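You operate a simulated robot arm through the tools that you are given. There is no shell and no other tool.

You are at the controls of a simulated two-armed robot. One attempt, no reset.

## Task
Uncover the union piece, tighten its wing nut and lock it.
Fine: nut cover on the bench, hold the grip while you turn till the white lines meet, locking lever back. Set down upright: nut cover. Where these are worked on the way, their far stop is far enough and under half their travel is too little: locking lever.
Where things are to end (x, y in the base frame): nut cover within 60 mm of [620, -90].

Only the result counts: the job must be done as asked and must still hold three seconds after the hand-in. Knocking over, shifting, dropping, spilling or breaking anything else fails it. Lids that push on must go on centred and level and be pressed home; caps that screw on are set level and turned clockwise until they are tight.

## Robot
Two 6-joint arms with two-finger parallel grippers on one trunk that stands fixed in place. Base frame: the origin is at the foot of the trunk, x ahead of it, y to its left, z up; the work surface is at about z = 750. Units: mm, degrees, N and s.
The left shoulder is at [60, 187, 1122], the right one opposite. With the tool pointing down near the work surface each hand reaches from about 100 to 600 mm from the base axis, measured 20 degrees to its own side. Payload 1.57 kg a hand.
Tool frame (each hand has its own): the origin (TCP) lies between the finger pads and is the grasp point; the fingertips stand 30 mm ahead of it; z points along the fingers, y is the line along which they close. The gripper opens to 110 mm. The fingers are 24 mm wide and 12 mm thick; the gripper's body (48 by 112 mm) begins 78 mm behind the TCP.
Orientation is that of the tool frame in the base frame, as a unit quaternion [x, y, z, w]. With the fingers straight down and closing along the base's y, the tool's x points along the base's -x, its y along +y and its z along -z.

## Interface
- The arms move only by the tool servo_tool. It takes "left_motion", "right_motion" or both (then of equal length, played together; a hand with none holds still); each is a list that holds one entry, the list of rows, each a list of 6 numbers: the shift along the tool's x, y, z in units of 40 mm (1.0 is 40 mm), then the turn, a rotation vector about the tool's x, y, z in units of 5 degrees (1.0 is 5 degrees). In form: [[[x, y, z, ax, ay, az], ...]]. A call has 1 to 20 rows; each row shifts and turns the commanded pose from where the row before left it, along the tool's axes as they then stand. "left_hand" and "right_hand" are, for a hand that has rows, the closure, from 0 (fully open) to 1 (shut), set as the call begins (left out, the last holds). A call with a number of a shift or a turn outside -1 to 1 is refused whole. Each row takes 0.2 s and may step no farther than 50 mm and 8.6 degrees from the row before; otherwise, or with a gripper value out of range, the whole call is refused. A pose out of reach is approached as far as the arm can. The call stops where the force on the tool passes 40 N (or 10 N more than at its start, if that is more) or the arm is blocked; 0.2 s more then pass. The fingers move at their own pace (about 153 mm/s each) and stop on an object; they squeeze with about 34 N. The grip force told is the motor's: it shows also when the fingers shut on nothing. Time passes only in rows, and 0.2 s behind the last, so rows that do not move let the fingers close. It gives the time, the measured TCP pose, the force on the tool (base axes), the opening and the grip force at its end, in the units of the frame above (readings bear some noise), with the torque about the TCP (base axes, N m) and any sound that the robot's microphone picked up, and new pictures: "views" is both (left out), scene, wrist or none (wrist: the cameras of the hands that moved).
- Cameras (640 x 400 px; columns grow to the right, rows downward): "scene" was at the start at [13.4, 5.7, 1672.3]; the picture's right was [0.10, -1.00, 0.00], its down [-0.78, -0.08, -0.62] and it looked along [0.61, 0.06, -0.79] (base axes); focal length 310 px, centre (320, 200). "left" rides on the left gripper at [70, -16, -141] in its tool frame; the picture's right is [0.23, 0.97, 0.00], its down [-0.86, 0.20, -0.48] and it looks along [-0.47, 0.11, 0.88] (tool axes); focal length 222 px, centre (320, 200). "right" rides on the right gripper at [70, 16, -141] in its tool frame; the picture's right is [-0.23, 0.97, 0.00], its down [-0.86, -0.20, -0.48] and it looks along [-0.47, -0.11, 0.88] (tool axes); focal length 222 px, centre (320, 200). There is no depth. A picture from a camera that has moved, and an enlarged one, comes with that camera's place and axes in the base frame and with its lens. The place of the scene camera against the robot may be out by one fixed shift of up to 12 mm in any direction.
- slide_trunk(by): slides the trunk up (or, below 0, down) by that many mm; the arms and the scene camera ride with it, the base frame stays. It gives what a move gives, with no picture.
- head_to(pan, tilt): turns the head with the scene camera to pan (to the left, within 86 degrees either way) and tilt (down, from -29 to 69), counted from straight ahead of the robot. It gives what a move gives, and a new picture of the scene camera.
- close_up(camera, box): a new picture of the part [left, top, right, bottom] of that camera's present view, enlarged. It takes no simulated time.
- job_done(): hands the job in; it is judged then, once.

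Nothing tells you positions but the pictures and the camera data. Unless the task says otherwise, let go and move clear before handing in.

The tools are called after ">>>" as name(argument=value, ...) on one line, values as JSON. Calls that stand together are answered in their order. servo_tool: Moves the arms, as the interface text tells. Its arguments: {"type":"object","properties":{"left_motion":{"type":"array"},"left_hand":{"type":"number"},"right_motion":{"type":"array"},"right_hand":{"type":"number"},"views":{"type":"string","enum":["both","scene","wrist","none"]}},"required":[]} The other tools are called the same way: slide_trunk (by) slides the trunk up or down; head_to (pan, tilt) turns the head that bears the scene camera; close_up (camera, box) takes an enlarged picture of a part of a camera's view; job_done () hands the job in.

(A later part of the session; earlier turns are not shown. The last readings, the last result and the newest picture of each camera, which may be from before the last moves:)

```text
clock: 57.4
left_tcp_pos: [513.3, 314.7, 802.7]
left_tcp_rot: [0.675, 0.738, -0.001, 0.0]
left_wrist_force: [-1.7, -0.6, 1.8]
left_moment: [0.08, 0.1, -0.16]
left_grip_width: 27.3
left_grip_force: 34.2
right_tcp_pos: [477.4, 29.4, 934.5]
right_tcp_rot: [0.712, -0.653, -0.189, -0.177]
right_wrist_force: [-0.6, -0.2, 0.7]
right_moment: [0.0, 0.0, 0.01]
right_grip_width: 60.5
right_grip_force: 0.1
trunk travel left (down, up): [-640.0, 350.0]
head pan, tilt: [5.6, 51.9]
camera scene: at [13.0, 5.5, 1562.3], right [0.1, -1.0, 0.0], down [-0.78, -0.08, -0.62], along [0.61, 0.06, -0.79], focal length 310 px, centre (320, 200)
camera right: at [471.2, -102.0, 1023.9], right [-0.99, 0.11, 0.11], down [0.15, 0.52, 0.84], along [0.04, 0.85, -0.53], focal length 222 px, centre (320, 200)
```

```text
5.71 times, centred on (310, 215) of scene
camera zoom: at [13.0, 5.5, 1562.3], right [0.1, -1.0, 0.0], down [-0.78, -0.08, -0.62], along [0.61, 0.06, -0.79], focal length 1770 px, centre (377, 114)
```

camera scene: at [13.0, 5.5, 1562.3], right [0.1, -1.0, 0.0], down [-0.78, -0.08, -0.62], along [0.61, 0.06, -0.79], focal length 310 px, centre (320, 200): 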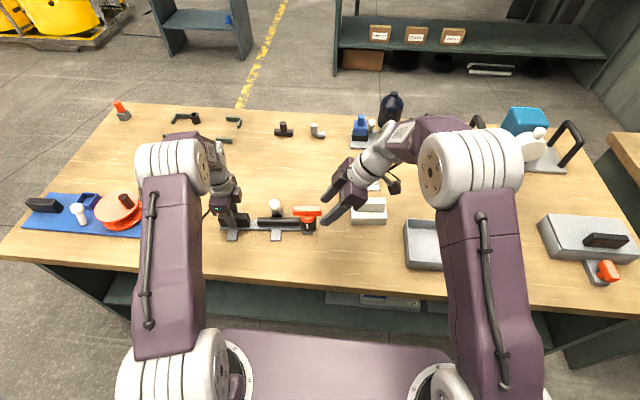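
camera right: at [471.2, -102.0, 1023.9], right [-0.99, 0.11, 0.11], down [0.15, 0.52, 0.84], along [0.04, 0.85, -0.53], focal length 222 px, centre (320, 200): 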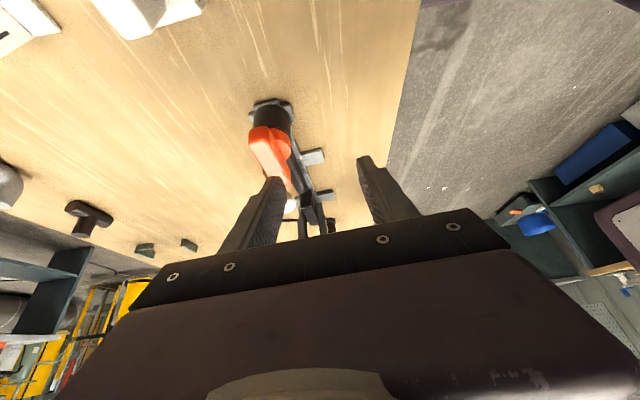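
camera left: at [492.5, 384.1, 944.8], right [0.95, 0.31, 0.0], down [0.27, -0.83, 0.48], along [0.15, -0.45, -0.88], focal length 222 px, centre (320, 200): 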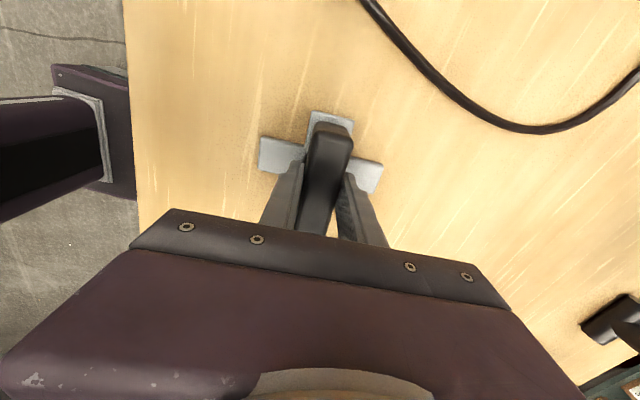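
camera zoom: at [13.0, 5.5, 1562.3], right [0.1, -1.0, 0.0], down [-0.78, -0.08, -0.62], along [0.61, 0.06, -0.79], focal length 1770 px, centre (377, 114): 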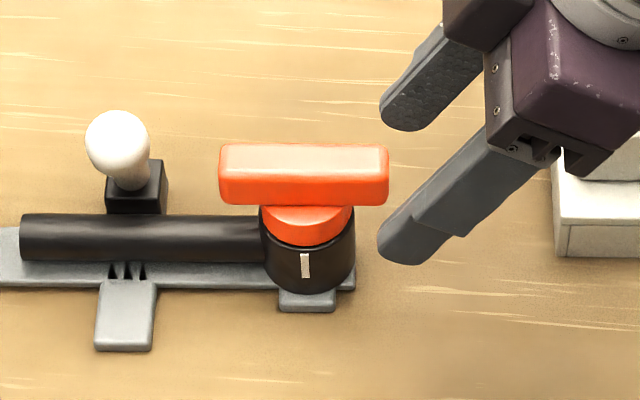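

I don't see the nut's line from the front or from above; it may be hidden under the near end of the bar. I'll lower the right hand over the empty bench for a flatter look under the bar.

>>> servo_tool(right_motion=[[[0.407, 0.0, 0.704, 0, 0, 0], [0.407, 0.0, 0.704, 0, 0, 0], [0.407, 0.0, 0.704, 0, 0, 0], [0.4, 0.0, 0.69, 0, 0, 0]]], views="wrist")

>>> close_up(camera="right", box=[200, 80, 340, 200])

```text
clock: 58.4
left_tcp_pos: [513.5, 316.0, 802.2]
left_tcp_rot: [0.676, 0.737, 0.0, 0.0]
left_wrist_force: [0.2, 0.4, 2.5]
left_moment: [0.11, 0.22, -0.11]
left_grip_width: 27.6
left_grip_force: 34.0
right_tcp_pos: [477.0, 29.8, 805.1]
right_tcp_rot: [0.711, -0.653, -0.188, -0.177]
right_wrist_force: [-0.4, -0.9, -0.5]
right_moment: [0.0, 0.01, -0.01]
right_grip_width: 60.4
right_grip_force: 0.0
trunk travel left (down, up): [-640.0, 350.0]
head pan, tilt: [5.6, 51.9]
camera right: at [471.5, -102.4, 894.1], right [-0.99, 0.11, 0.11], down [0.15, 0.52, 0.84], along [0.04, 0.85, -0.53], focal length 222 px, centre (320, 200)
```

right: 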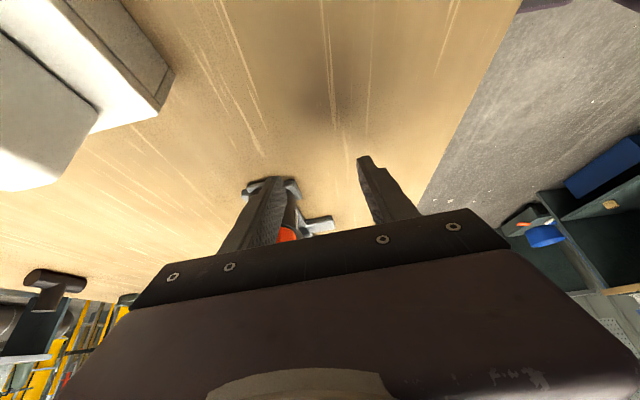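

```text
3.33 times, centred on (270, 140) of right
camera zoom: at [471.5, -102.4, 894.1], right [-0.99, 0.11, 0.11], down [0.15, 0.52, 0.84], along [0.04, 0.85, -0.53], focal length 740 px, centre (487, 400)
```

zoom: 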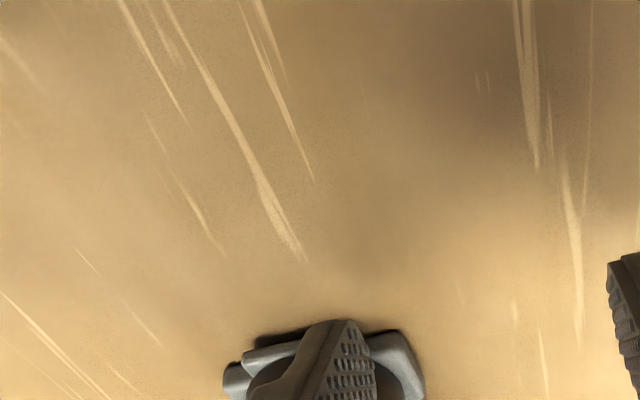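

The nut is hidden behind the hand from down here. I won't keep hunting, because the line will come round to the front as the nut turns. I'll go up and over the nut for the grasp across the bar.

>>> servo_tool(right_motion=[[[-0.39, 0.0, -0.677, 0, 0, 0], [-0.39, 0.0, -0.677, 0, 0, 0], [-0.39, 0.0, -0.677, 0, 0, 0], [-0.39, 0.0, -0.677, 0, 0, 0], [-0.487, -0.5, 0.285, 0, 0, 0], [-0.487, -0.5, 0.285, 0, 0, 0], [-0.487, -0.5, 0.285, 0, 0, 0], [0, 0, 0, 0, 0, 0]]], right_hand=0.45, views="both")

>>> close_up(camera="right", box=[200, 20, 440, 220])

>>> close_up(camera="scene", box=[260, 150, 380, 250])

```text
clock: 60.2
left_tcp_pos: [513.3, 316.0, 802.3]
left_tcp_rot: [0.675, 0.737, 0.0, 0.0]
left_wrist_force: [-0.7, 0.3, 2.2]
left_moment: [-0.13, 0.2, -0.12]
left_grip_width: 27.7
left_grip_force: 34.1
right_tcp_pos: [530.7, 104.6, 931.0]
right_tcp_rot: [0.712, -0.653, -0.188, -0.177]
right_wrist_force: [0.5, -0.8, -0.1]
right_moment: [0.01, 0.0, -0.01]
right_grip_width: 60.5
right_grip_force: 0.0
trunk travel left (down, up): [-640.0, 350.0]
head pan, tilt: [5.6, 51.9]
camera scene: at [13.0, 5.7, 1562.3], right [0.1, -1.0, 0.0], down [-0.78, -0.08, -0.62], along [0.61, 0.06, -0.79], focal length 310 px, centre (320, 200)
camera right: at [525.0, -28.0, 1019.6], right [-0.99, 0.12, 0.11], down [0.15, 0.52, 0.84], along [0.04, 0.85, -0.53], focal length 222 px, centre (320, 200)
```

scene: 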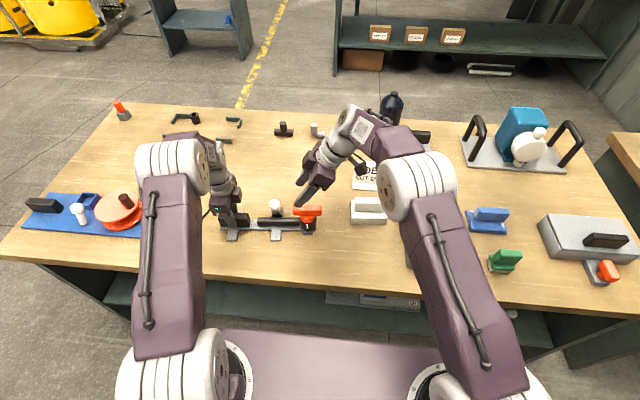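
right: 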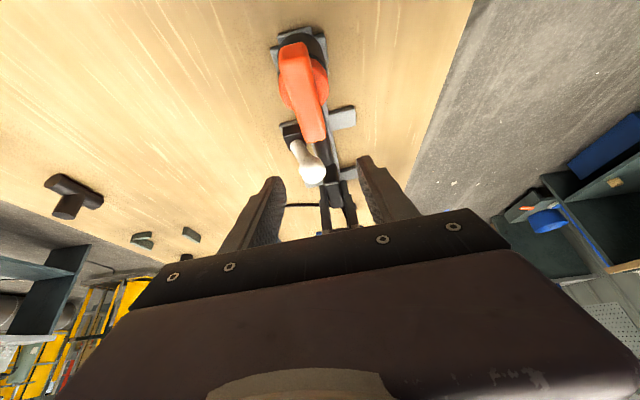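

```text
2.00 times, centred on (320, 120) of right
camera zoom: at [525.0, -28.0, 1019.6], right [-0.99, 0.12, 0.11], down [0.15, 0.52, 0.84], along [0.04, 0.85, -0.53], focal length 444 px, centre (320, 360)
```

zoom: 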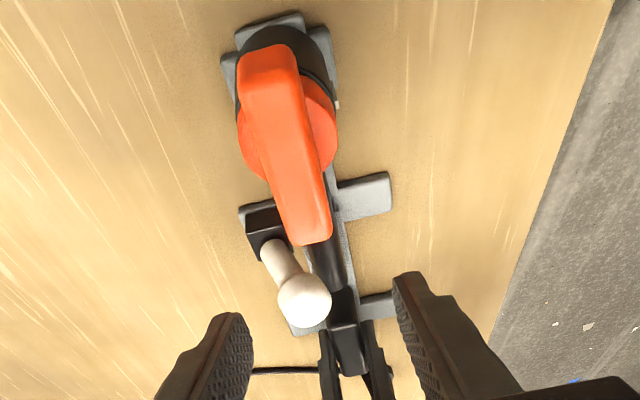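

```text
4.00 times, centred on (320, 200) of scene
camera zoom: at [13.0, 5.7, 1562.3], right [0.1, -1.0, 0.0], down [-0.78, -0.08, -0.62], along [0.61, 0.06, -0.79], focal length 1239 px, centre (320, 200)
```

zoom: 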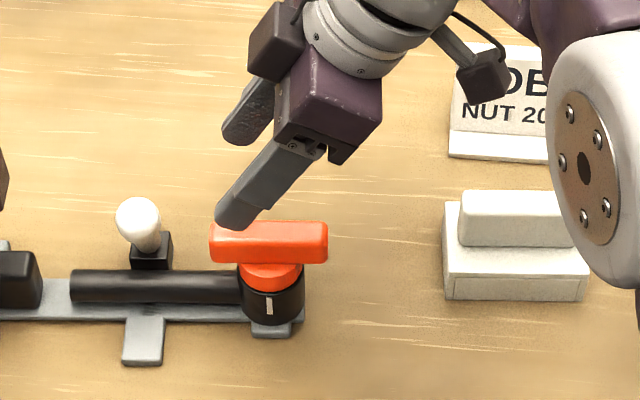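

This is a good view: the bar axis passes right under the hand, with its centre at (531, 95.5). I'll go down to finger-tip level just above the disc.

>>> servo_tool(right_motion=[[[0.222, 0.0, 0.3845, 0, 0, 0], [0.222, 0.0, 0.3845, 0, 0, 0], [0.222, 0.0, 0.3845, 0, 0, 0], [0.222, 0.0, 0.3845, 0, 0, 0], [0, 0, 0, 0, 0, 0]]], right_hand=0.45, views="both")

>>> close_up(camera="right", box=[200, 60, 440, 240])

>>> close_up(camera="scene", box=[270, 180, 350, 240])

```text
clock: 61.4
left_tcp_pos: [513.5, 315.9, 803.9]
left_tcp_rot: [0.676, 0.737, 0.0, 0.0]
left_wrist_force: [-0.6, -0.2, 2.2]
left_moment: [-0.09, 0.06, -0.12]
left_grip_width: 27.9
left_grip_force: 34.2
right_tcp_pos: [531.9, 102.9, 858.5]
right_tcp_rot: [0.712, -0.653, -0.188, -0.177]
right_wrist_force: [-0.2, 0.1, 0.0]
right_moment: [-0.03, 0.01, 0.02]
right_grip_width: 60.7
right_grip_force: 0.0
trunk travel left (down, up): [-640.0, 350.0]
head pan, tilt: [5.6, 51.9]
camera scene: at [13.0, 5.6, 1562.3], right [0.1, -1.0, 0.0], down [-0.78, -0.08, -0.62], along [0.61, 0.06, -0.79], focal length 310 px, centre (320, 200)
camera right: at [525.7, -29.6, 947.3], right [-0.99, 0.11, 0.11], down [0.15, 0.52, 0.84], along [0.04, 0.85, -0.53], focal length 222 px, centre (320, 200)
```

scene: 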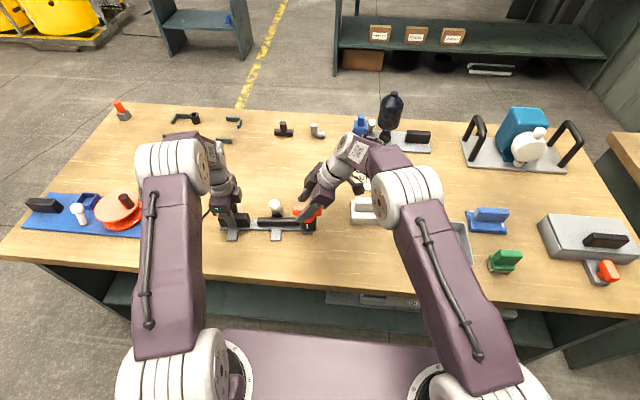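
right: 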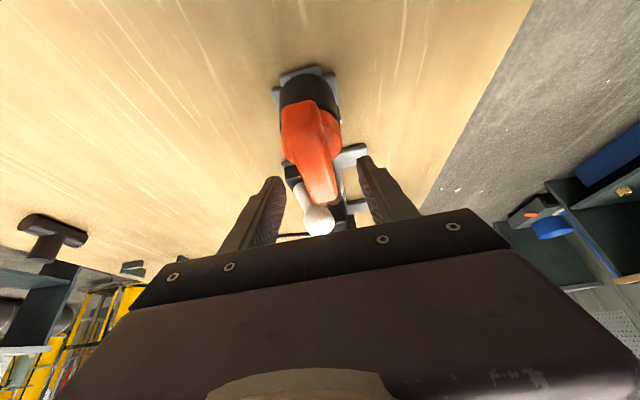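

```text
2.22 times, centred on (320, 150) of right
camera zoom: at [525.7, -29.6, 947.3], right [-0.99, 0.11, 0.11], down [0.15, 0.52, 0.84], along [0.04, 0.85, -0.53], focal length 494 px, centre (320, 311)
```

zoom: 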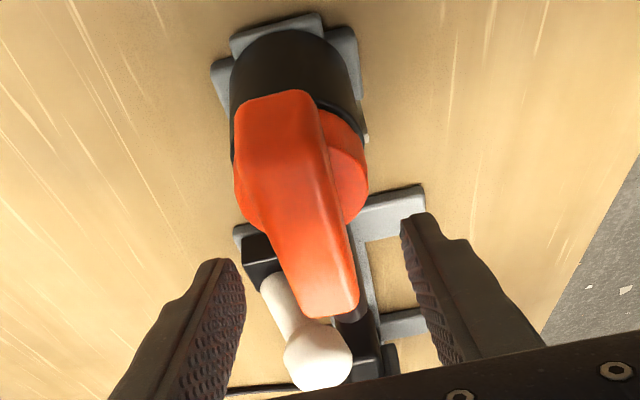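

```text
6.67 times, centred on (310, 210) of scene
camera zoom: at [13.0, 5.6, 1562.3], right [0.1, -1.0, 0.0], down [-0.78, -0.08, -0.62], along [0.61, 0.06, -0.79], focal length 2065 px, centre (387, 133)
```

zoom: 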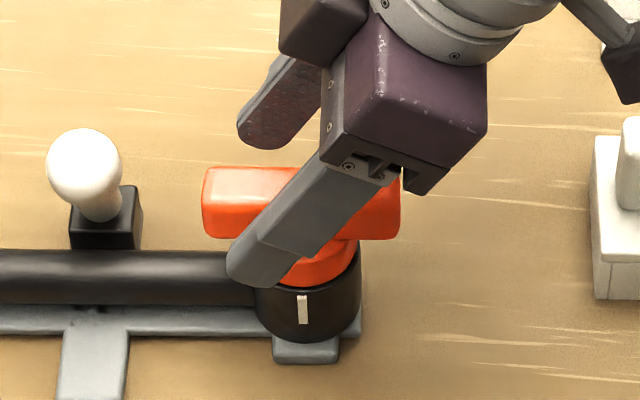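

The bar sits centred between the fingers. Closing on it.

>>> servo_tool(right_motion=[[[0, 0, 0, 0, 0, 0], [0, 0, 0, 0, 0, 0], [0, 0, 0, 0, 0, 0]]], right_hand=1, views="wrist")

>>> close_up(camera="right", box=[200, 60, 440, 240])

>>> close_up(camera="scene", box=[270, 180, 350, 240])

```text
clock: 62.2
left_tcp_pos: [514.4, 315.8, 803.3]
left_tcp_rot: [0.676, 0.737, 0.0, 0.0]
left_wrist_force: [-1.4, 0.7, 4.9]
left_moment: [-0.01, 0.02, -0.24]
left_grip_width: 27.4
left_grip_force: 33.6
right_tcp_pos: [532.4, 101.0, 859.4]
right_tcp_rot: [0.711, -0.654, -0.187, -0.177]
right_wrist_force: [0.9, 0.3, -0.1]
right_moment: [0.0, 0.11, 0.04]
right_grip_width: 23.4
right_grip_force: 34.4
trunk travel left (down, up): [-640.0, 350.0]
head pan, tilt: [5.6, 51.9]
camera right: at [525.8, -29.7, 947.4], right [-0.99, 0.12, 0.11], down [0.15, 0.52, 0.84], along [0.04, 0.85, -0.53], focal length 222 px, centre (320, 200)
```

right: 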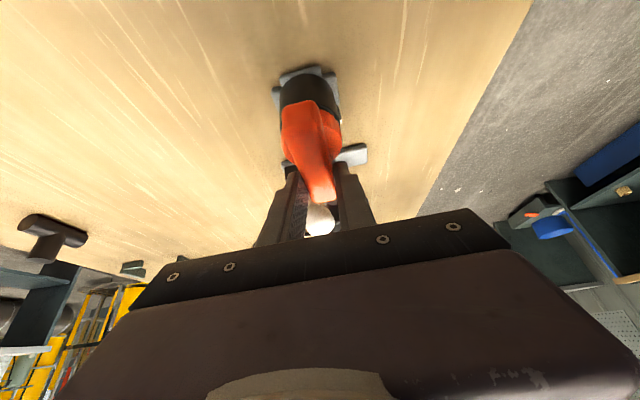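

```text
2.22 times, centred on (320, 150) of right
camera zoom: at [525.8, -29.7, 947.4], right [-0.99, 0.12, 0.11], down [0.15, 0.52, 0.84], along [0.04, 0.85, -0.53], focal length 494 px, centre (320, 311)
```

zoom: 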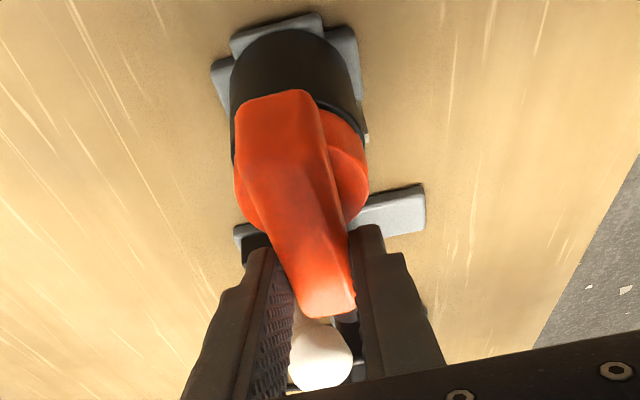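

```text
6.67 times, centred on (310, 210) of scene
camera zoom: at [13.2, 5.6, 1562.3], right [0.1, -1.0, 0.0], down [-0.78, -0.08, -0.62], along [0.61, 0.06, -0.79], focal length 2065 px, centre (387, 133)
```

zoom: 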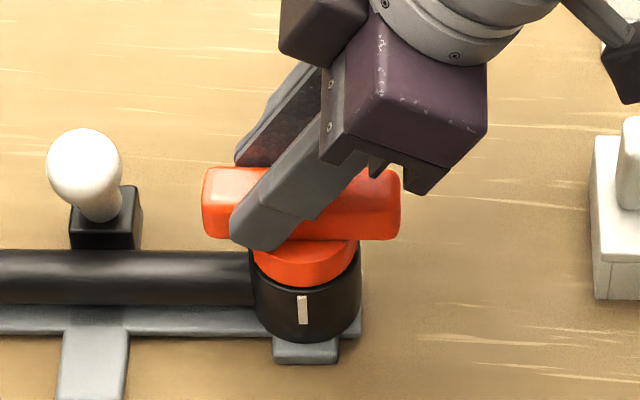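

The bar is gripped at 23.4 mm. I'll try a first 10° clockwise about the vertical axis and watch torque and movement.

>>> servo_tool(right_motion=[[[0, -0.012, 0, 0.5, 0, 0.8666], [0, -0.012, 0, 0.5, 0, 0.8666], [0, 0, 0, 0, 0, 0]]], views="both")

>>> close_up(camera="scene", box=[200, 170, 350, 260])

>>> close_up(camera="right", box=[200, 60, 440, 240])

```text
clock: 63.0
left_tcp_pos: [514.6, 316.3, 802.9]
left_tcp_rot: [0.674, 0.738, 0.001, 0.0]
left_wrist_force: [9.6, 5.5, -0.6]
left_moment: [0.24, 0.12, 0.37]
left_grip_width: 27.5
left_grip_force: 33.7
right_tcp_pos: [532.4, 102.4, 857.8]
right_tcp_rot: [-0.652, 0.713, 0.172, 0.192]
right_wrist_force: [-10.2, -4.9, 2.2]
right_moment: [-0.38, 0.45, 1.79]
right_grip_width: 27.5
right_grip_force: 33.9
trunk travel left (down, up): [-640.0, 350.0]
head pan, tilt: [5.6, 51.9]
camera scene: at [13.3, 6.0, 1562.2], right [0.1, -1.0, 0.0], down [-0.78, -0.08, -0.62], along [0.61, 0.06, -0.79], focal length 310 px, centre (320, 200)
camera right: at [503.6, -26.3, 947.4], right [-0.95, 0.28, 0.11], down [0.24, 0.48, 0.84], along [0.19, 0.83, -0.53], focal length 222 px, centre (320, 200)
```

scene: 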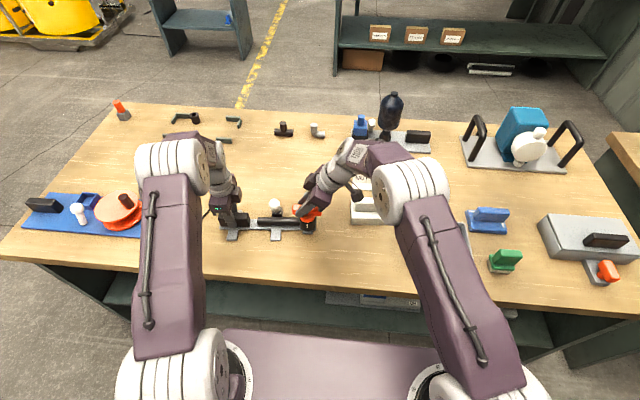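
right: 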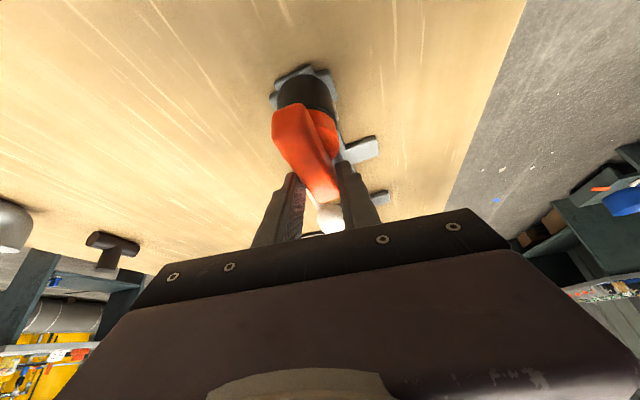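

```text
4.27 times, centred on (275, 215) of scene
camera zoom: at [13.3, 6.0, 1562.2], right [0.1, -1.0, 0.0], down [-0.78, -0.08, -0.62], along [0.61, 0.06, -0.79], focal length 1321 px, centre (512, 136)
```

zoom: 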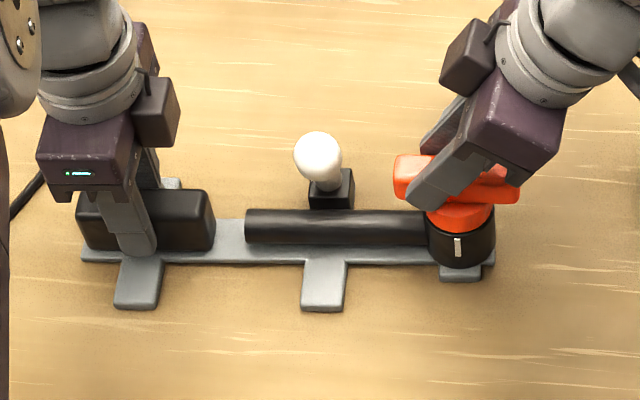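

```text
2.22 times, centred on (320, 150) of right
camera zoom: at [503.6, -26.3, 947.4], right [-0.95, 0.28, 0.11], down [0.24, 0.48, 0.84], along [0.19, 0.83, -0.53], focal length 494 px, centre (320, 311)
```

zoom: 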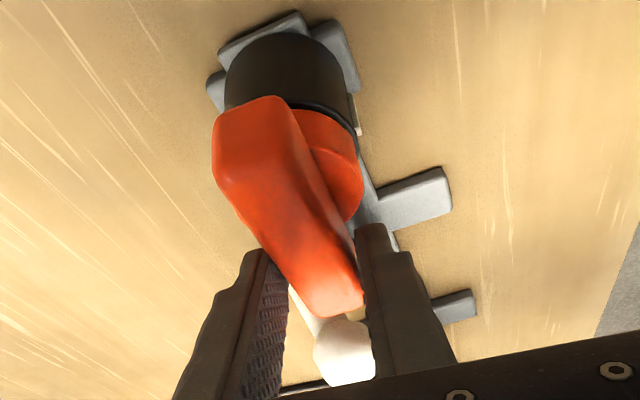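

The hand turned 10° but the bar didn't: the fingers were forced open and the torque reached 1.8 Nm, so the nut is locked. The lever has to be released first after all. I'll turn the hand back, let go of the bar and lift clear.

>>> servo_tool(right_motion=[[[0, 0.012, 0, -0.5, 0, -0.8666], [0, 0.012, 0, -0.5, 0, -0.8666], [0, 0, 0, 0, 0, 0]]], views="none")

>>> servo_tool(right_motion=[[[0, 0, 0, 0, 0, 0], [0, 0, 0, 0, 0, 0], [-0.31, 0, -0.5415, 0, 0, 0], [-0.31, 0, -0.5415, 0, 0, 0], [-0.31, 0, -0.5415, 0, 0, 0]]], right_hand=0.45, views="both")

>>> close_up(camera="right", box=[200, 20, 440, 220])

>>> close_up(camera="right", box=[270, 90, 350, 190])

```text
clock: 63.8
left_tcp_pos: [514.1, 315.0, 802.7]
left_tcp_rot: [0.677, 0.736, 0.0, 0.0]
left_wrist_force: [1.5, -2.1, 9.7]
left_moment: [-0.92, -0.24, -0.18]
left_grip_width: 27.6
left_grip_force: 34.6
right_tcp_pos: [531.7, 102.4, 859.4]
right_tcp_rot: [0.711, -0.654, -0.187, -0.177]
right_wrist_force: [1.7, 1.6, -2.1]
right_moment: [0.43, 0.1, 0.01]
right_grip_width: 23.4
right_grip_force: 34.1
trunk travel left (down, up): [-640.0, 350.0]
head pan, tilt: [5.6, 51.9]
```

```text
clock: 65.0
left_tcp_pos: [513.6, 315.6, 802.6]
left_tcp_rot: [0.676, 0.737, 0.001, 0.0]
left_wrist_force: [0.0, -2.4, 3.5]
left_moment: [0.12, -0.15, 0.05]
left_grip_width: 28.0
left_grip_force: 33.6
right_tcp_pos: [531.1, 102.6, 934.7]
right_tcp_rot: [0.712, -0.653, -0.189, -0.176]
right_wrist_force: [0.7, -0.5, 0.2]
right_moment: [0.02, 0.0, -0.01]
right_grip_width: 60.4
right_grip_force: 0.0
trunk travel left (down, up): [-640.0, 350.0]
head pan, tilt: [5.6, 51.9]
camera scene: at [13.0, 5.1, 1562.2], right [0.1, -1.0, 0.0], down [-0.78, -0.08, -0.62], along [0.61, 0.06, -0.79], focal length 310 px, centre (320, 200)
camera right: at [525.1, -29.7, 1022.8], right [-0.99, 0.12, 0.11], down [0.15, 0.52, 0.84], along [0.04, 0.85, -0.53], focal length 222 px, centre (320, 200)
```

scene: 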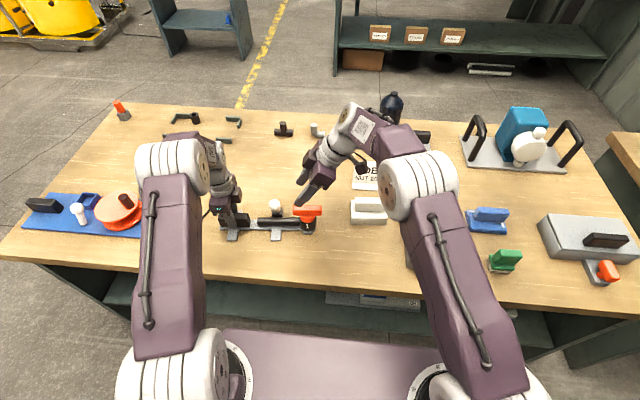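
right: 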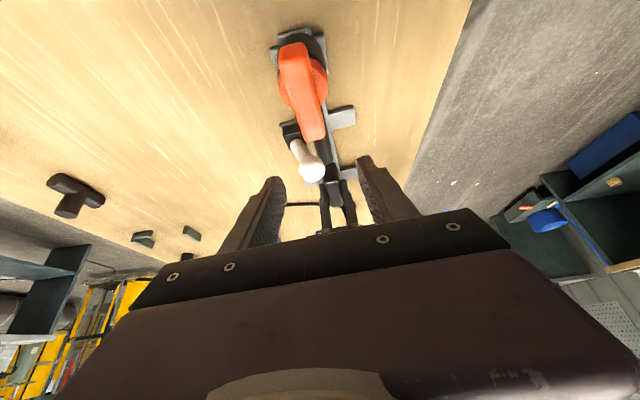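

```text
2.00 times, centred on (320, 120) of right
camera zoom: at [525.1, -29.7, 1022.8], right [-0.99, 0.12, 0.11], down [0.15, 0.52, 0.84], along [0.04, 0.85, -0.53], focal length 444 px, centre (320, 360)
```

zoom: 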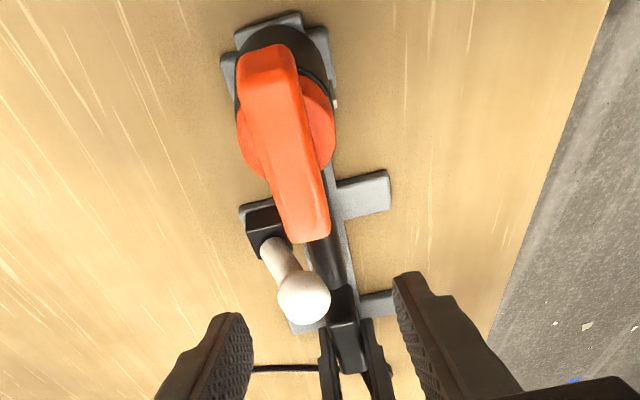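

```text
4.00 times, centred on (310, 140) of right
camera zoom: at [525.1, -29.7, 1022.8], right [-0.99, 0.12, 0.11], down [0.15, 0.52, 0.84], along [0.04, 0.85, -0.53], focal length 888 px, centre (360, 440)
```

zoom: 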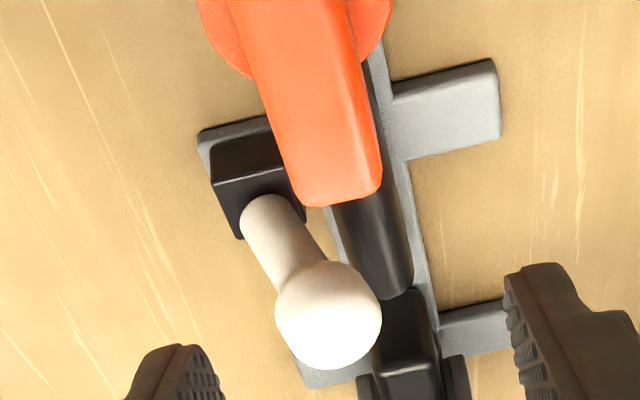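

The lever's stem clearly leans towards the robot, so it should swing away, and it just needs more force than my hold could resist. I'll give the left hand a stronger hold by gripping the black bar end to end along its 90 mm length, which resists twisting much better. First I'll open, rise and turn the left hand 90°.

>>> servo_tool(left_motion=[[[0, 0, 0, 0, 0, 0], [0, 0, 0, 0, 0, 0], [0, 0, -0.71, 0, 0, 0], [0, 0, -0.71, 0, 0, 0], [0, 0, -0.71, 0, 0, 0]]], left_hand=0.45, views="none")

>>> servo_tool(left_motion=[[[0, 0, 0, 0, 0, -1], [0, 0, 0, 0, 0, -1], [0, 0, 0, 0, 0, -1], [0, 0, 0, 0, 0, -1], [0, 0, 0, 0, 0, -1], [0, 0, 0, 0, 0, -1], [0, 0, 0, 0, 0, -1], [0, 0, 0, 0, 0, -1], [0, 0, 0, 0, 0, -1], [0, 0, 0, 0, 0, -1], [0, 0, 0, 0, 0, -1], [0, 0, 0, 0, 0, -1], [0, 0, 0, 0, 0, -1], [0, 0, 0, 0, 0, -1], [0, 0, 0, 0, 0, -1], [0, 0, 0, 0, 0, -1], [0, 0, 0, 0, 0, -1], [0, 0, 0, 0, 0, -1]]], left_hand=0, views="both")

>>> close_up(camera="scene", box=[190, 160, 350, 260])

>>> close_up(camera="left", box=[180, 40, 460, 240])

```text
clock: 66.2
left_tcp_pos: [512.2, 316.5, 888.1]
left_tcp_rot: [0.676, 0.737, 0.001, 0.0]
left_wrist_force: [-0.6, 0.5, 0.4]
left_moment: [0.02, 0.04, -0.03]
left_grip_width: 60.7
left_grip_force: 0.1
right_tcp_pos: [530.7, 102.0, 934.5]
right_tcp_rot: [0.712, -0.653, -0.188, -0.178]
right_wrist_force: [-0.5, -0.2, -0.8]
right_moment: [-0.01, -0.04, 0.0]
right_grip_width: 60.5
right_grip_force: 0.1
trunk travel left (down, up): [-640.0, 350.0]
head pan, tilt: [5.6, 51.9]
```

```text
clock: 70.0
left_tcp_pos: [512.6, 315.5, 887.3]
left_tcp_rot: [-0.044, 0.999, 0.001, 0.0]
left_wrist_force: [-0.1, -0.7, 0.0]
left_moment: [0.0, 0.02, 0.0]
left_grip_width: 110.0
left_grip_force: 0.0
right_tcp_pos: [531.8, 102.7, 934.2]
right_tcp_rot: [0.712, -0.653, -0.188, -0.176]
right_wrist_force: [0.3, -0.2, 0.2]
right_moment: [0.04, 0.0, -0.01]
right_grip_width: 60.5
right_grip_force: 0.1
trunk travel left (down, up): [-640.0, 350.0]
head pan, tilt: [5.6, 51.9]
camera scene: at [13.5, 5.8, 1562.3], right [0.1, -1.0, 0.0], down [-0.78, -0.08, -0.62], along [0.61, 0.06, -0.79], focal length 310 px, centre (320, 200)
camera left: at [446.2, 293.8, 1029.2], right [-0.31, 0.95, 0.0], down [0.83, 0.27, 0.48], along [0.45, 0.15, -0.88], focal length 222 px, centre (320, 200)
```

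scene: 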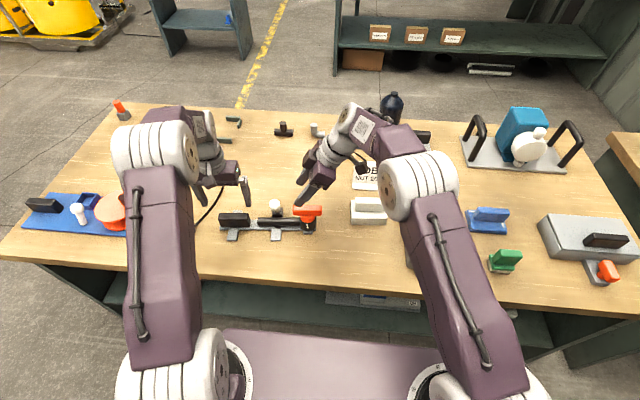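
left: 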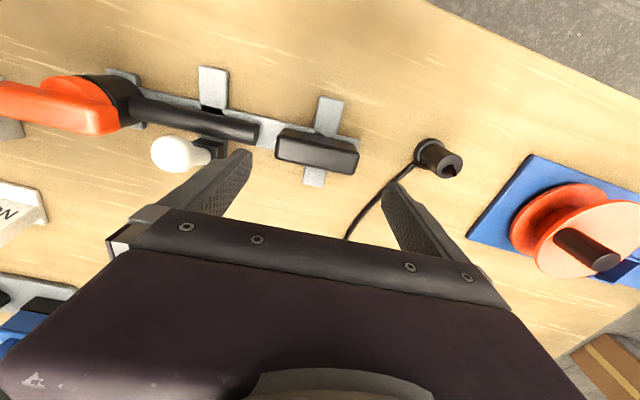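

```text
4.00 times, centred on (270, 210) of scene
camera zoom: at [13.5, 5.8, 1562.3], right [0.1, -1.0, 0.0], down [-0.78, -0.08, -0.62], along [0.61, 0.06, -0.79], focal length 1239 px, centre (520, 160)
```

zoom: 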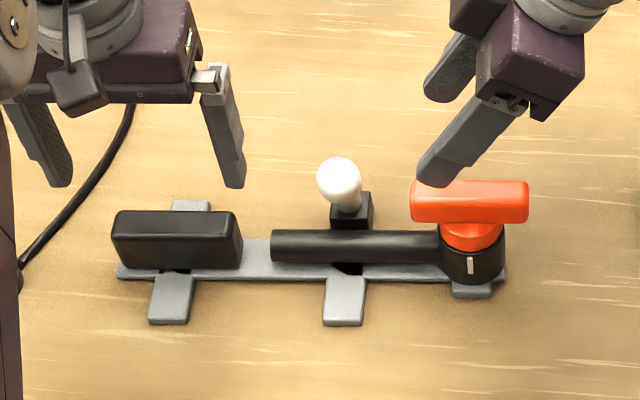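

```text
2.00 times, centred on (320, 140) of left
camera zoom: at [446.2, 293.8, 1029.2], right [-0.31, 0.95, 0.0], down [0.83, 0.27, 0.48], along [0.45, 0.15, -0.88], focal length 444 px, centre (320, 320)
```

zoom: 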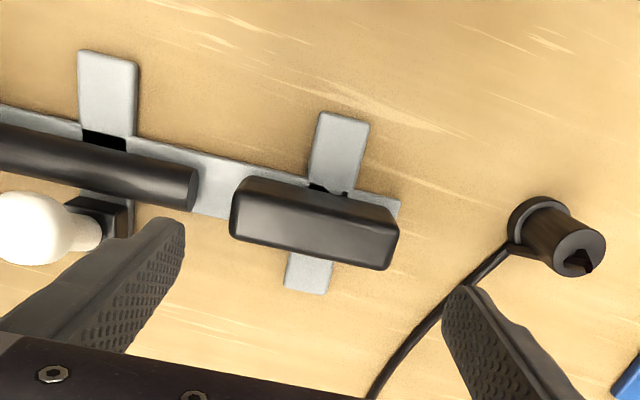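

The fixture hasn't shifted. The left hand is now aligned along the bar; I'll narrow its opening to about 100 mm so it clears the pipe end, then go down and close on the bar's ends.

>>> servo_tool(left_motion=[[[0, -0.02, 0, 0, 0, 0], [0, 0, 0.5, 0, 0, 0], [0, 0, 0.5, 0, 0, 0], [0, 0, 0.3, 0, 0, 0], [0, 0, 0, 0, 0, 0]]], left_hand=0.09, views="wrist")

>>> close_up(camera="left", box=[180, 80, 460, 260])

>>> close_up(camera="scene", box=[190, 160, 350, 260])

```text
clock: 71.2
left_tcp_pos: [514.4, 317.2, 835.4]
left_tcp_rot: [-0.044, 0.999, -0.001, 0.0]
left_wrist_force: [-0.5, -0.1, -0.3]
left_moment: [0.0, 0.01, -0.01]
left_grip_width: 100.1
left_grip_force: 0.1
right_tcp_pos: [530.7, 101.6, 934.6]
right_tcp_rot: [0.712, -0.653, -0.189, -0.177]
right_wrist_force: [0.1, 0.7, 0.6]
right_moment: [0.01, -0.02, -0.01]
right_grip_width: 60.6
right_grip_force: 0.1
trunk travel left (down, up): [-640.0, 350.0]
head pan, tilt: [5.6, 51.9]
camera left: at [447.1, 294.2, 976.6], right [-0.31, 0.95, 0.0], down [0.83, 0.27, 0.48], along [0.46, 0.15, -0.88], focal length 222 px, centre (320, 200)
```

left: 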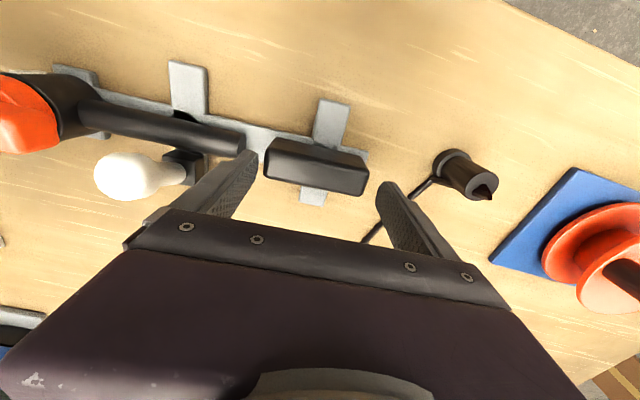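

```text
2.22 times, centred on (320, 170) of left
camera zoom: at [447.1, 294.2, 976.6], right [-0.31, 0.95, 0.0], down [0.83, 0.27, 0.48], along [0.46, 0.15, -0.88], focal length 494 px, centre (320, 267)
```

zoom: 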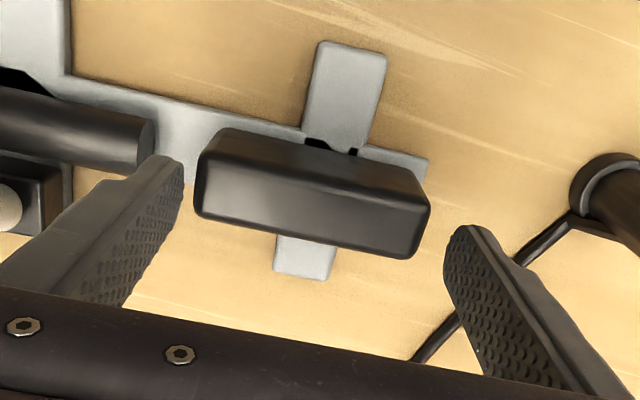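

```text
4.00 times, centred on (270, 210) of scene
camera zoom: at [13.4, 5.8, 1562.3], right [0.1, -1.0, 0.0], down [-0.78, -0.08, -0.62], along [0.61, 0.06, -0.79], focal length 1239 px, centre (520, 160)
```

zoom: 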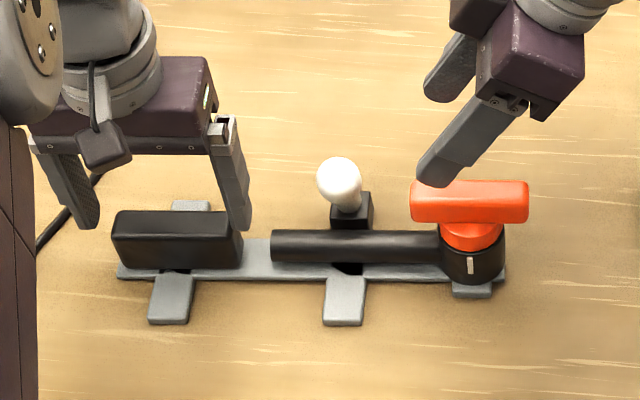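

The bar is centred between the fingers. I'll go down the remaining 35 mm and close.

>>> servo_tool(left_motion=[[[0, -0.015, 0.3, 0, 0, 0], [0, 0, 0.3, 0, 0, 0], [0, 0, 0.25, 0, 0, 0], [0, 0, 0, 0, 0, 0]]], left_hand=0.09, views="none")

>>> servo_tool(left_motion=[[[0, 0, 0, 0, 0, 0], [0, 0, 0, 0, 0, 0], [0, 0, 0, 0, 0, 0]]], left_hand=1, views="both")

>>> close_up(camera="left", box=[180, 80, 460, 260])

>>> close_up(camera="scene", box=[190, 160, 350, 260])

```text
clock: 72.2
left_tcp_pos: [513.8, 315.1, 801.8]
left_tcp_rot: [-0.044, 0.999, 0.0, 0.0]
left_wrist_force: [-0.2, 0.1, 0.8]
left_moment: [0.0, -0.01, -0.03]
left_grip_width: 100.2
left_grip_force: 0.0
right_tcp_pos: [531.5, 102.3, 934.9]
right_tcp_rot: [0.711, -0.654, -0.188, -0.177]
right_wrist_force: [0.3, 0.1, 0.3]
right_moment: [0.0, 0.0, 0.01]
right_grip_width: 60.7
right_grip_force: 0.1
trunk travel left (down, up): [-640.0, 350.0]
head pan, tilt: [5.6, 51.9]
```

```text
clock: 73.0
left_tcp_pos: [514.4, 315.1, 801.5]
left_tcp_rot: [-0.044, 0.999, 0.0, 0.0]
left_wrist_force: [0.3, -1.8, 0.4]
left_moment: [-0.42, 0.12, 0.08]
left_grip_width: 89.8
left_grip_force: 33.9
right_tcp_pos: [531.3, 102.4, 934.0]
right_tcp_rot: [0.711, -0.654, -0.188, -0.177]
right_wrist_force: [-0.4, 0.2, -0.5]
right_moment: [0.01, 0.03, -0.02]
right_grip_width: 60.4
right_grip_force: 0.1
trunk travel left (down, up): [-640.0, 350.0]
head pan, tilt: [5.6, 51.9]
camera scene: at [13.6, 5.6, 1562.3], right [0.1, -1.0, 0.0], down [-0.78, -0.08, -0.62], along [0.61, 0.06, -0.79], focal length 310 px, centre (320, 200)
camera left: at [446.9, 292.8, 943.6], right [-0.31, 0.95, 0.0], down [0.83, 0.27, 0.48], along [0.45, 0.15, -0.88], focal length 222 px, centre (320, 200)
```

scene: 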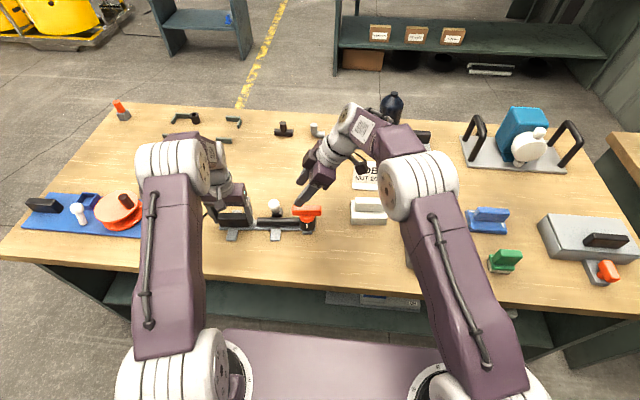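
left: 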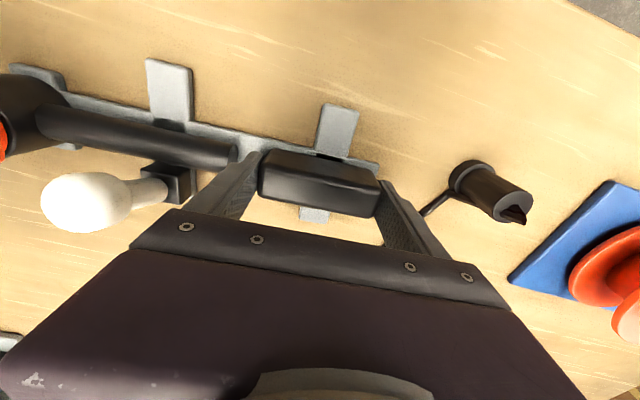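

```text
2.22 times, centred on (320, 170) of left
camera zoom: at [446.9, 292.8, 943.6], right [-0.31, 0.95, 0.0], down [0.83, 0.27, 0.48], along [0.45, 0.15, -0.88], focal length 494 px, centre (320, 267)
```

zoom: 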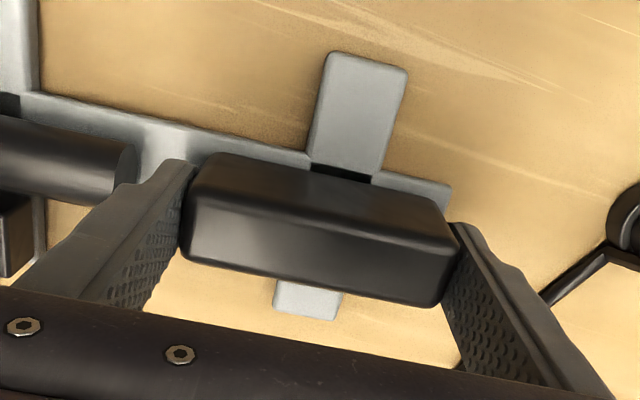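

```text
4.00 times, centred on (270, 210) of scene
camera zoom: at [13.6, 5.6, 1562.3], right [0.1, -1.0, 0.0], down [-0.78, -0.08, -0.62], along [0.61, 0.06, -0.79], focal length 1239 px, centre (520, 160)
```

zoom: 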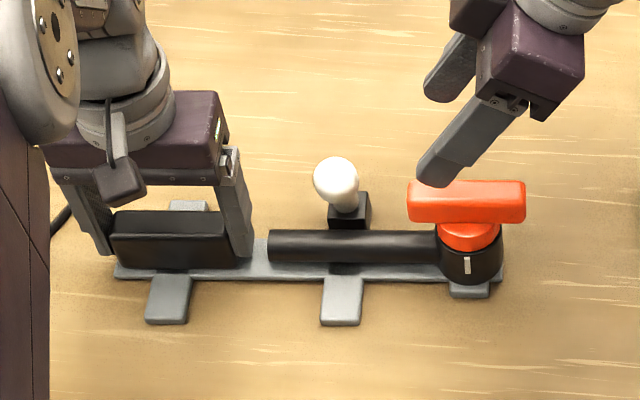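

The left hand now holds the bar end to end (89.8 mm). I'll rotate and tilt the right hand so its fingers can straddle the lever ball fore and aft, and take a look before approaching.

>>> servo_tool(right_motion=[[[0, 0, 0, 0.5, 0, 0.8666], [0, 0, 0, 0.5, 0, 0.8666], [0, 0, 0, 0.5, 0, 0.8666], [0, 0, 0, 0.5, 0, 0.8666], [0, 0, 0, 0.5, 0, 0.8666], [0, 0, 0, 0.5, 0, 0.8666], [0, 0, 0, 0, -1, 0], [0, 0, 0, 0, -1, 0], [0, 0, 0, 0, -1, 0]]], right_hand=0.45, views="both")

>>> close_up(camera="right", box=[200, 20, 440, 220])

```text
clock: 75.0
left_tcp_pos: [513.6, 314.9, 802.7]
left_tcp_rot: [-0.045, 0.999, 0.0, 0.0]
left_wrist_force: [-0.4, 1.0, 0.1]
left_moment: [-0.09, 0.12, -0.13]
left_grip_width: 90.0
left_grip_force: 33.1
right_tcp_pos: [532.1, 103.4, 933.6]
right_tcp_rot: [-0.496, 0.78, 0.203, 0.325]
right_wrist_force: [-0.6, -0.4, -0.3]
right_moment: [0.0, 0.02, 0.02]
right_grip_width: 60.5
right_grip_force: 0.0
trunk travel left (down, up): [-640.0, 350.0]
head pan, tilt: [5.6, 51.9]
camera scene: at [13.7, 5.9, 1562.3], right [0.1, -1.0, 0.0], down [-0.78, -0.08, -0.62], along [0.61, 0.06, -0.79], focal length 310 px, centre (320, 200)
camera right: at [453.0, -25.4, 985.1], right [-0.81, 0.56, 0.15], down [0.29, 0.16, 0.94], along [0.5, 0.81, -0.29], focal length 222 px, centre (320, 200)
```

scene: 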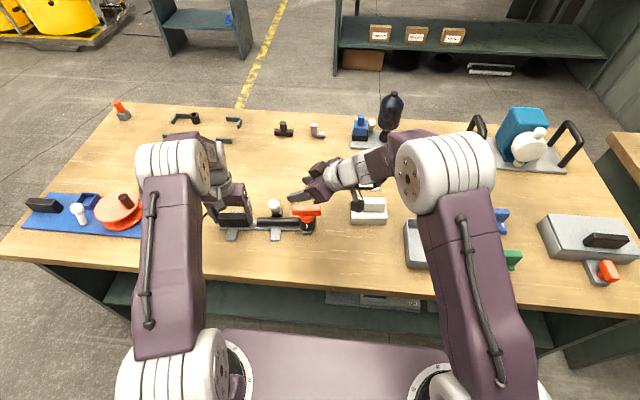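
right: 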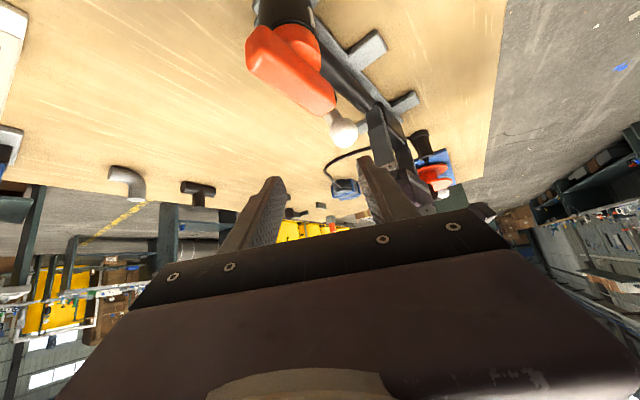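

```text
2.00 times, centred on (320, 120) of right
camera zoom: at [453.0, -25.4, 985.1], right [-0.81, 0.56, 0.15], down [0.29, 0.16, 0.94], along [0.5, 0.81, -0.29], focal length 444 px, centre (320, 360)
```

zoom: 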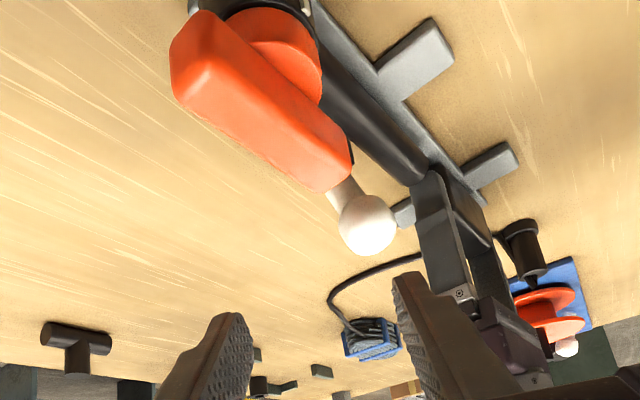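

The ball measures (541.7, 194, 836) from this angle. I'll move to the pre-grasp pose and then slide the open fingers around it.

>>> servo_tool(right_motion=[[[0.1, 0.38, 0.745, 0, 0, 0], [0.1, 0.38, 0.745, 0, 0, 0], [0, 0, 0.5, 0, 0, 0], [0, 0, 0, 0, 0, 0]]], right_hand=0.45, views="wrist")

>>> close_up(camera="right", box=[200, 60, 440, 240])

>>> close_up(camera="left", box=[0, 60, 320, 260])

```text
clock: 76.0
left_tcp_pos: [513.0, 315.6, 801.1]
left_tcp_rot: [-0.044, 0.999, 0.0, 0.001]
left_wrist_force: [-0.5, 0.1, 0.0]
left_moment: [0.04, 0.19, -0.09]
left_grip_width: 90.0
left_grip_force: 33.9
right_tcp_pos: [526.9, 162.4, 871.3]
right_tcp_rot: [-0.496, 0.78, 0.202, 0.324]
right_wrist_force: [0.5, 0.1, -0.5]
right_moment: [0.02, 0.0, 0.02]
right_grip_width: 60.6
right_grip_force: 0.0
trunk travel left (down, up): [-640.0, 350.0]
head pan, tilt: [5.6, 51.9]
camera right: at [447.0, 34.1, 922.4], right [-0.81, 0.56, 0.16], down [0.29, 0.16, 0.94], along [0.5, 0.81, -0.29], focal length 222 px, centre (320, 200)
```

right: 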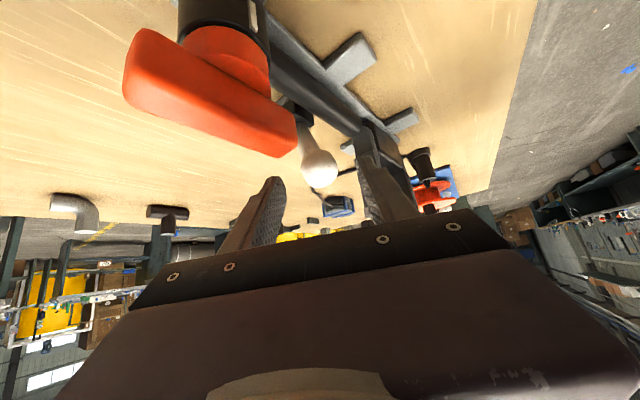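

```text
2.22 times, centred on (320, 150) of right
camera zoom: at [447.0, 34.1, 922.4], right [-0.81, 0.56, 0.16], down [0.29, 0.16, 0.94], along [0.5, 0.81, -0.29], focal length 494 px, centre (320, 311)
```

zoom: 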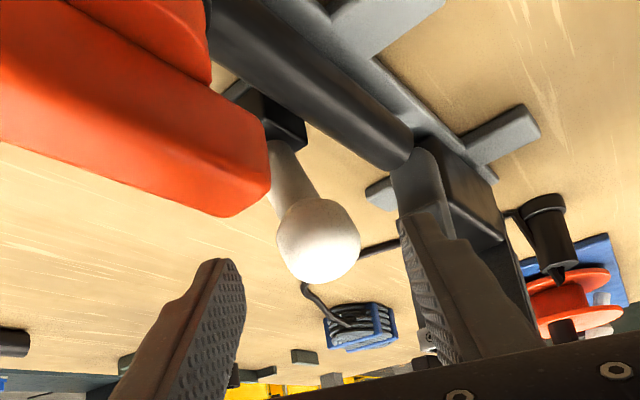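

```text
2.00 times, centred on (160, 160) of left
camera zoom: at [447.0, 293.1, 943.5], right [-0.31, 0.95, 0.0], down [0.83, 0.27, 0.48], along [0.45, 0.15, -0.88], focal length 444 px, centre (640, 280)
```

zoom: 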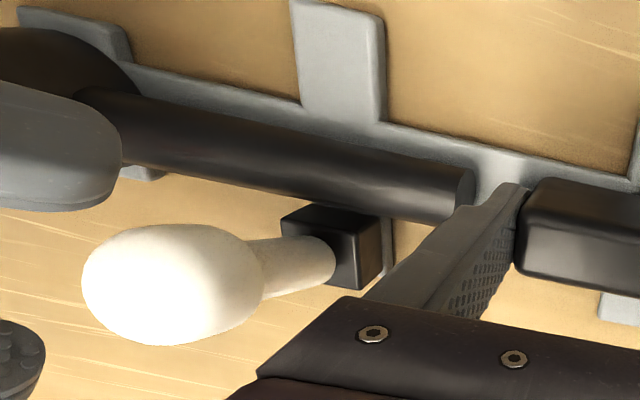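

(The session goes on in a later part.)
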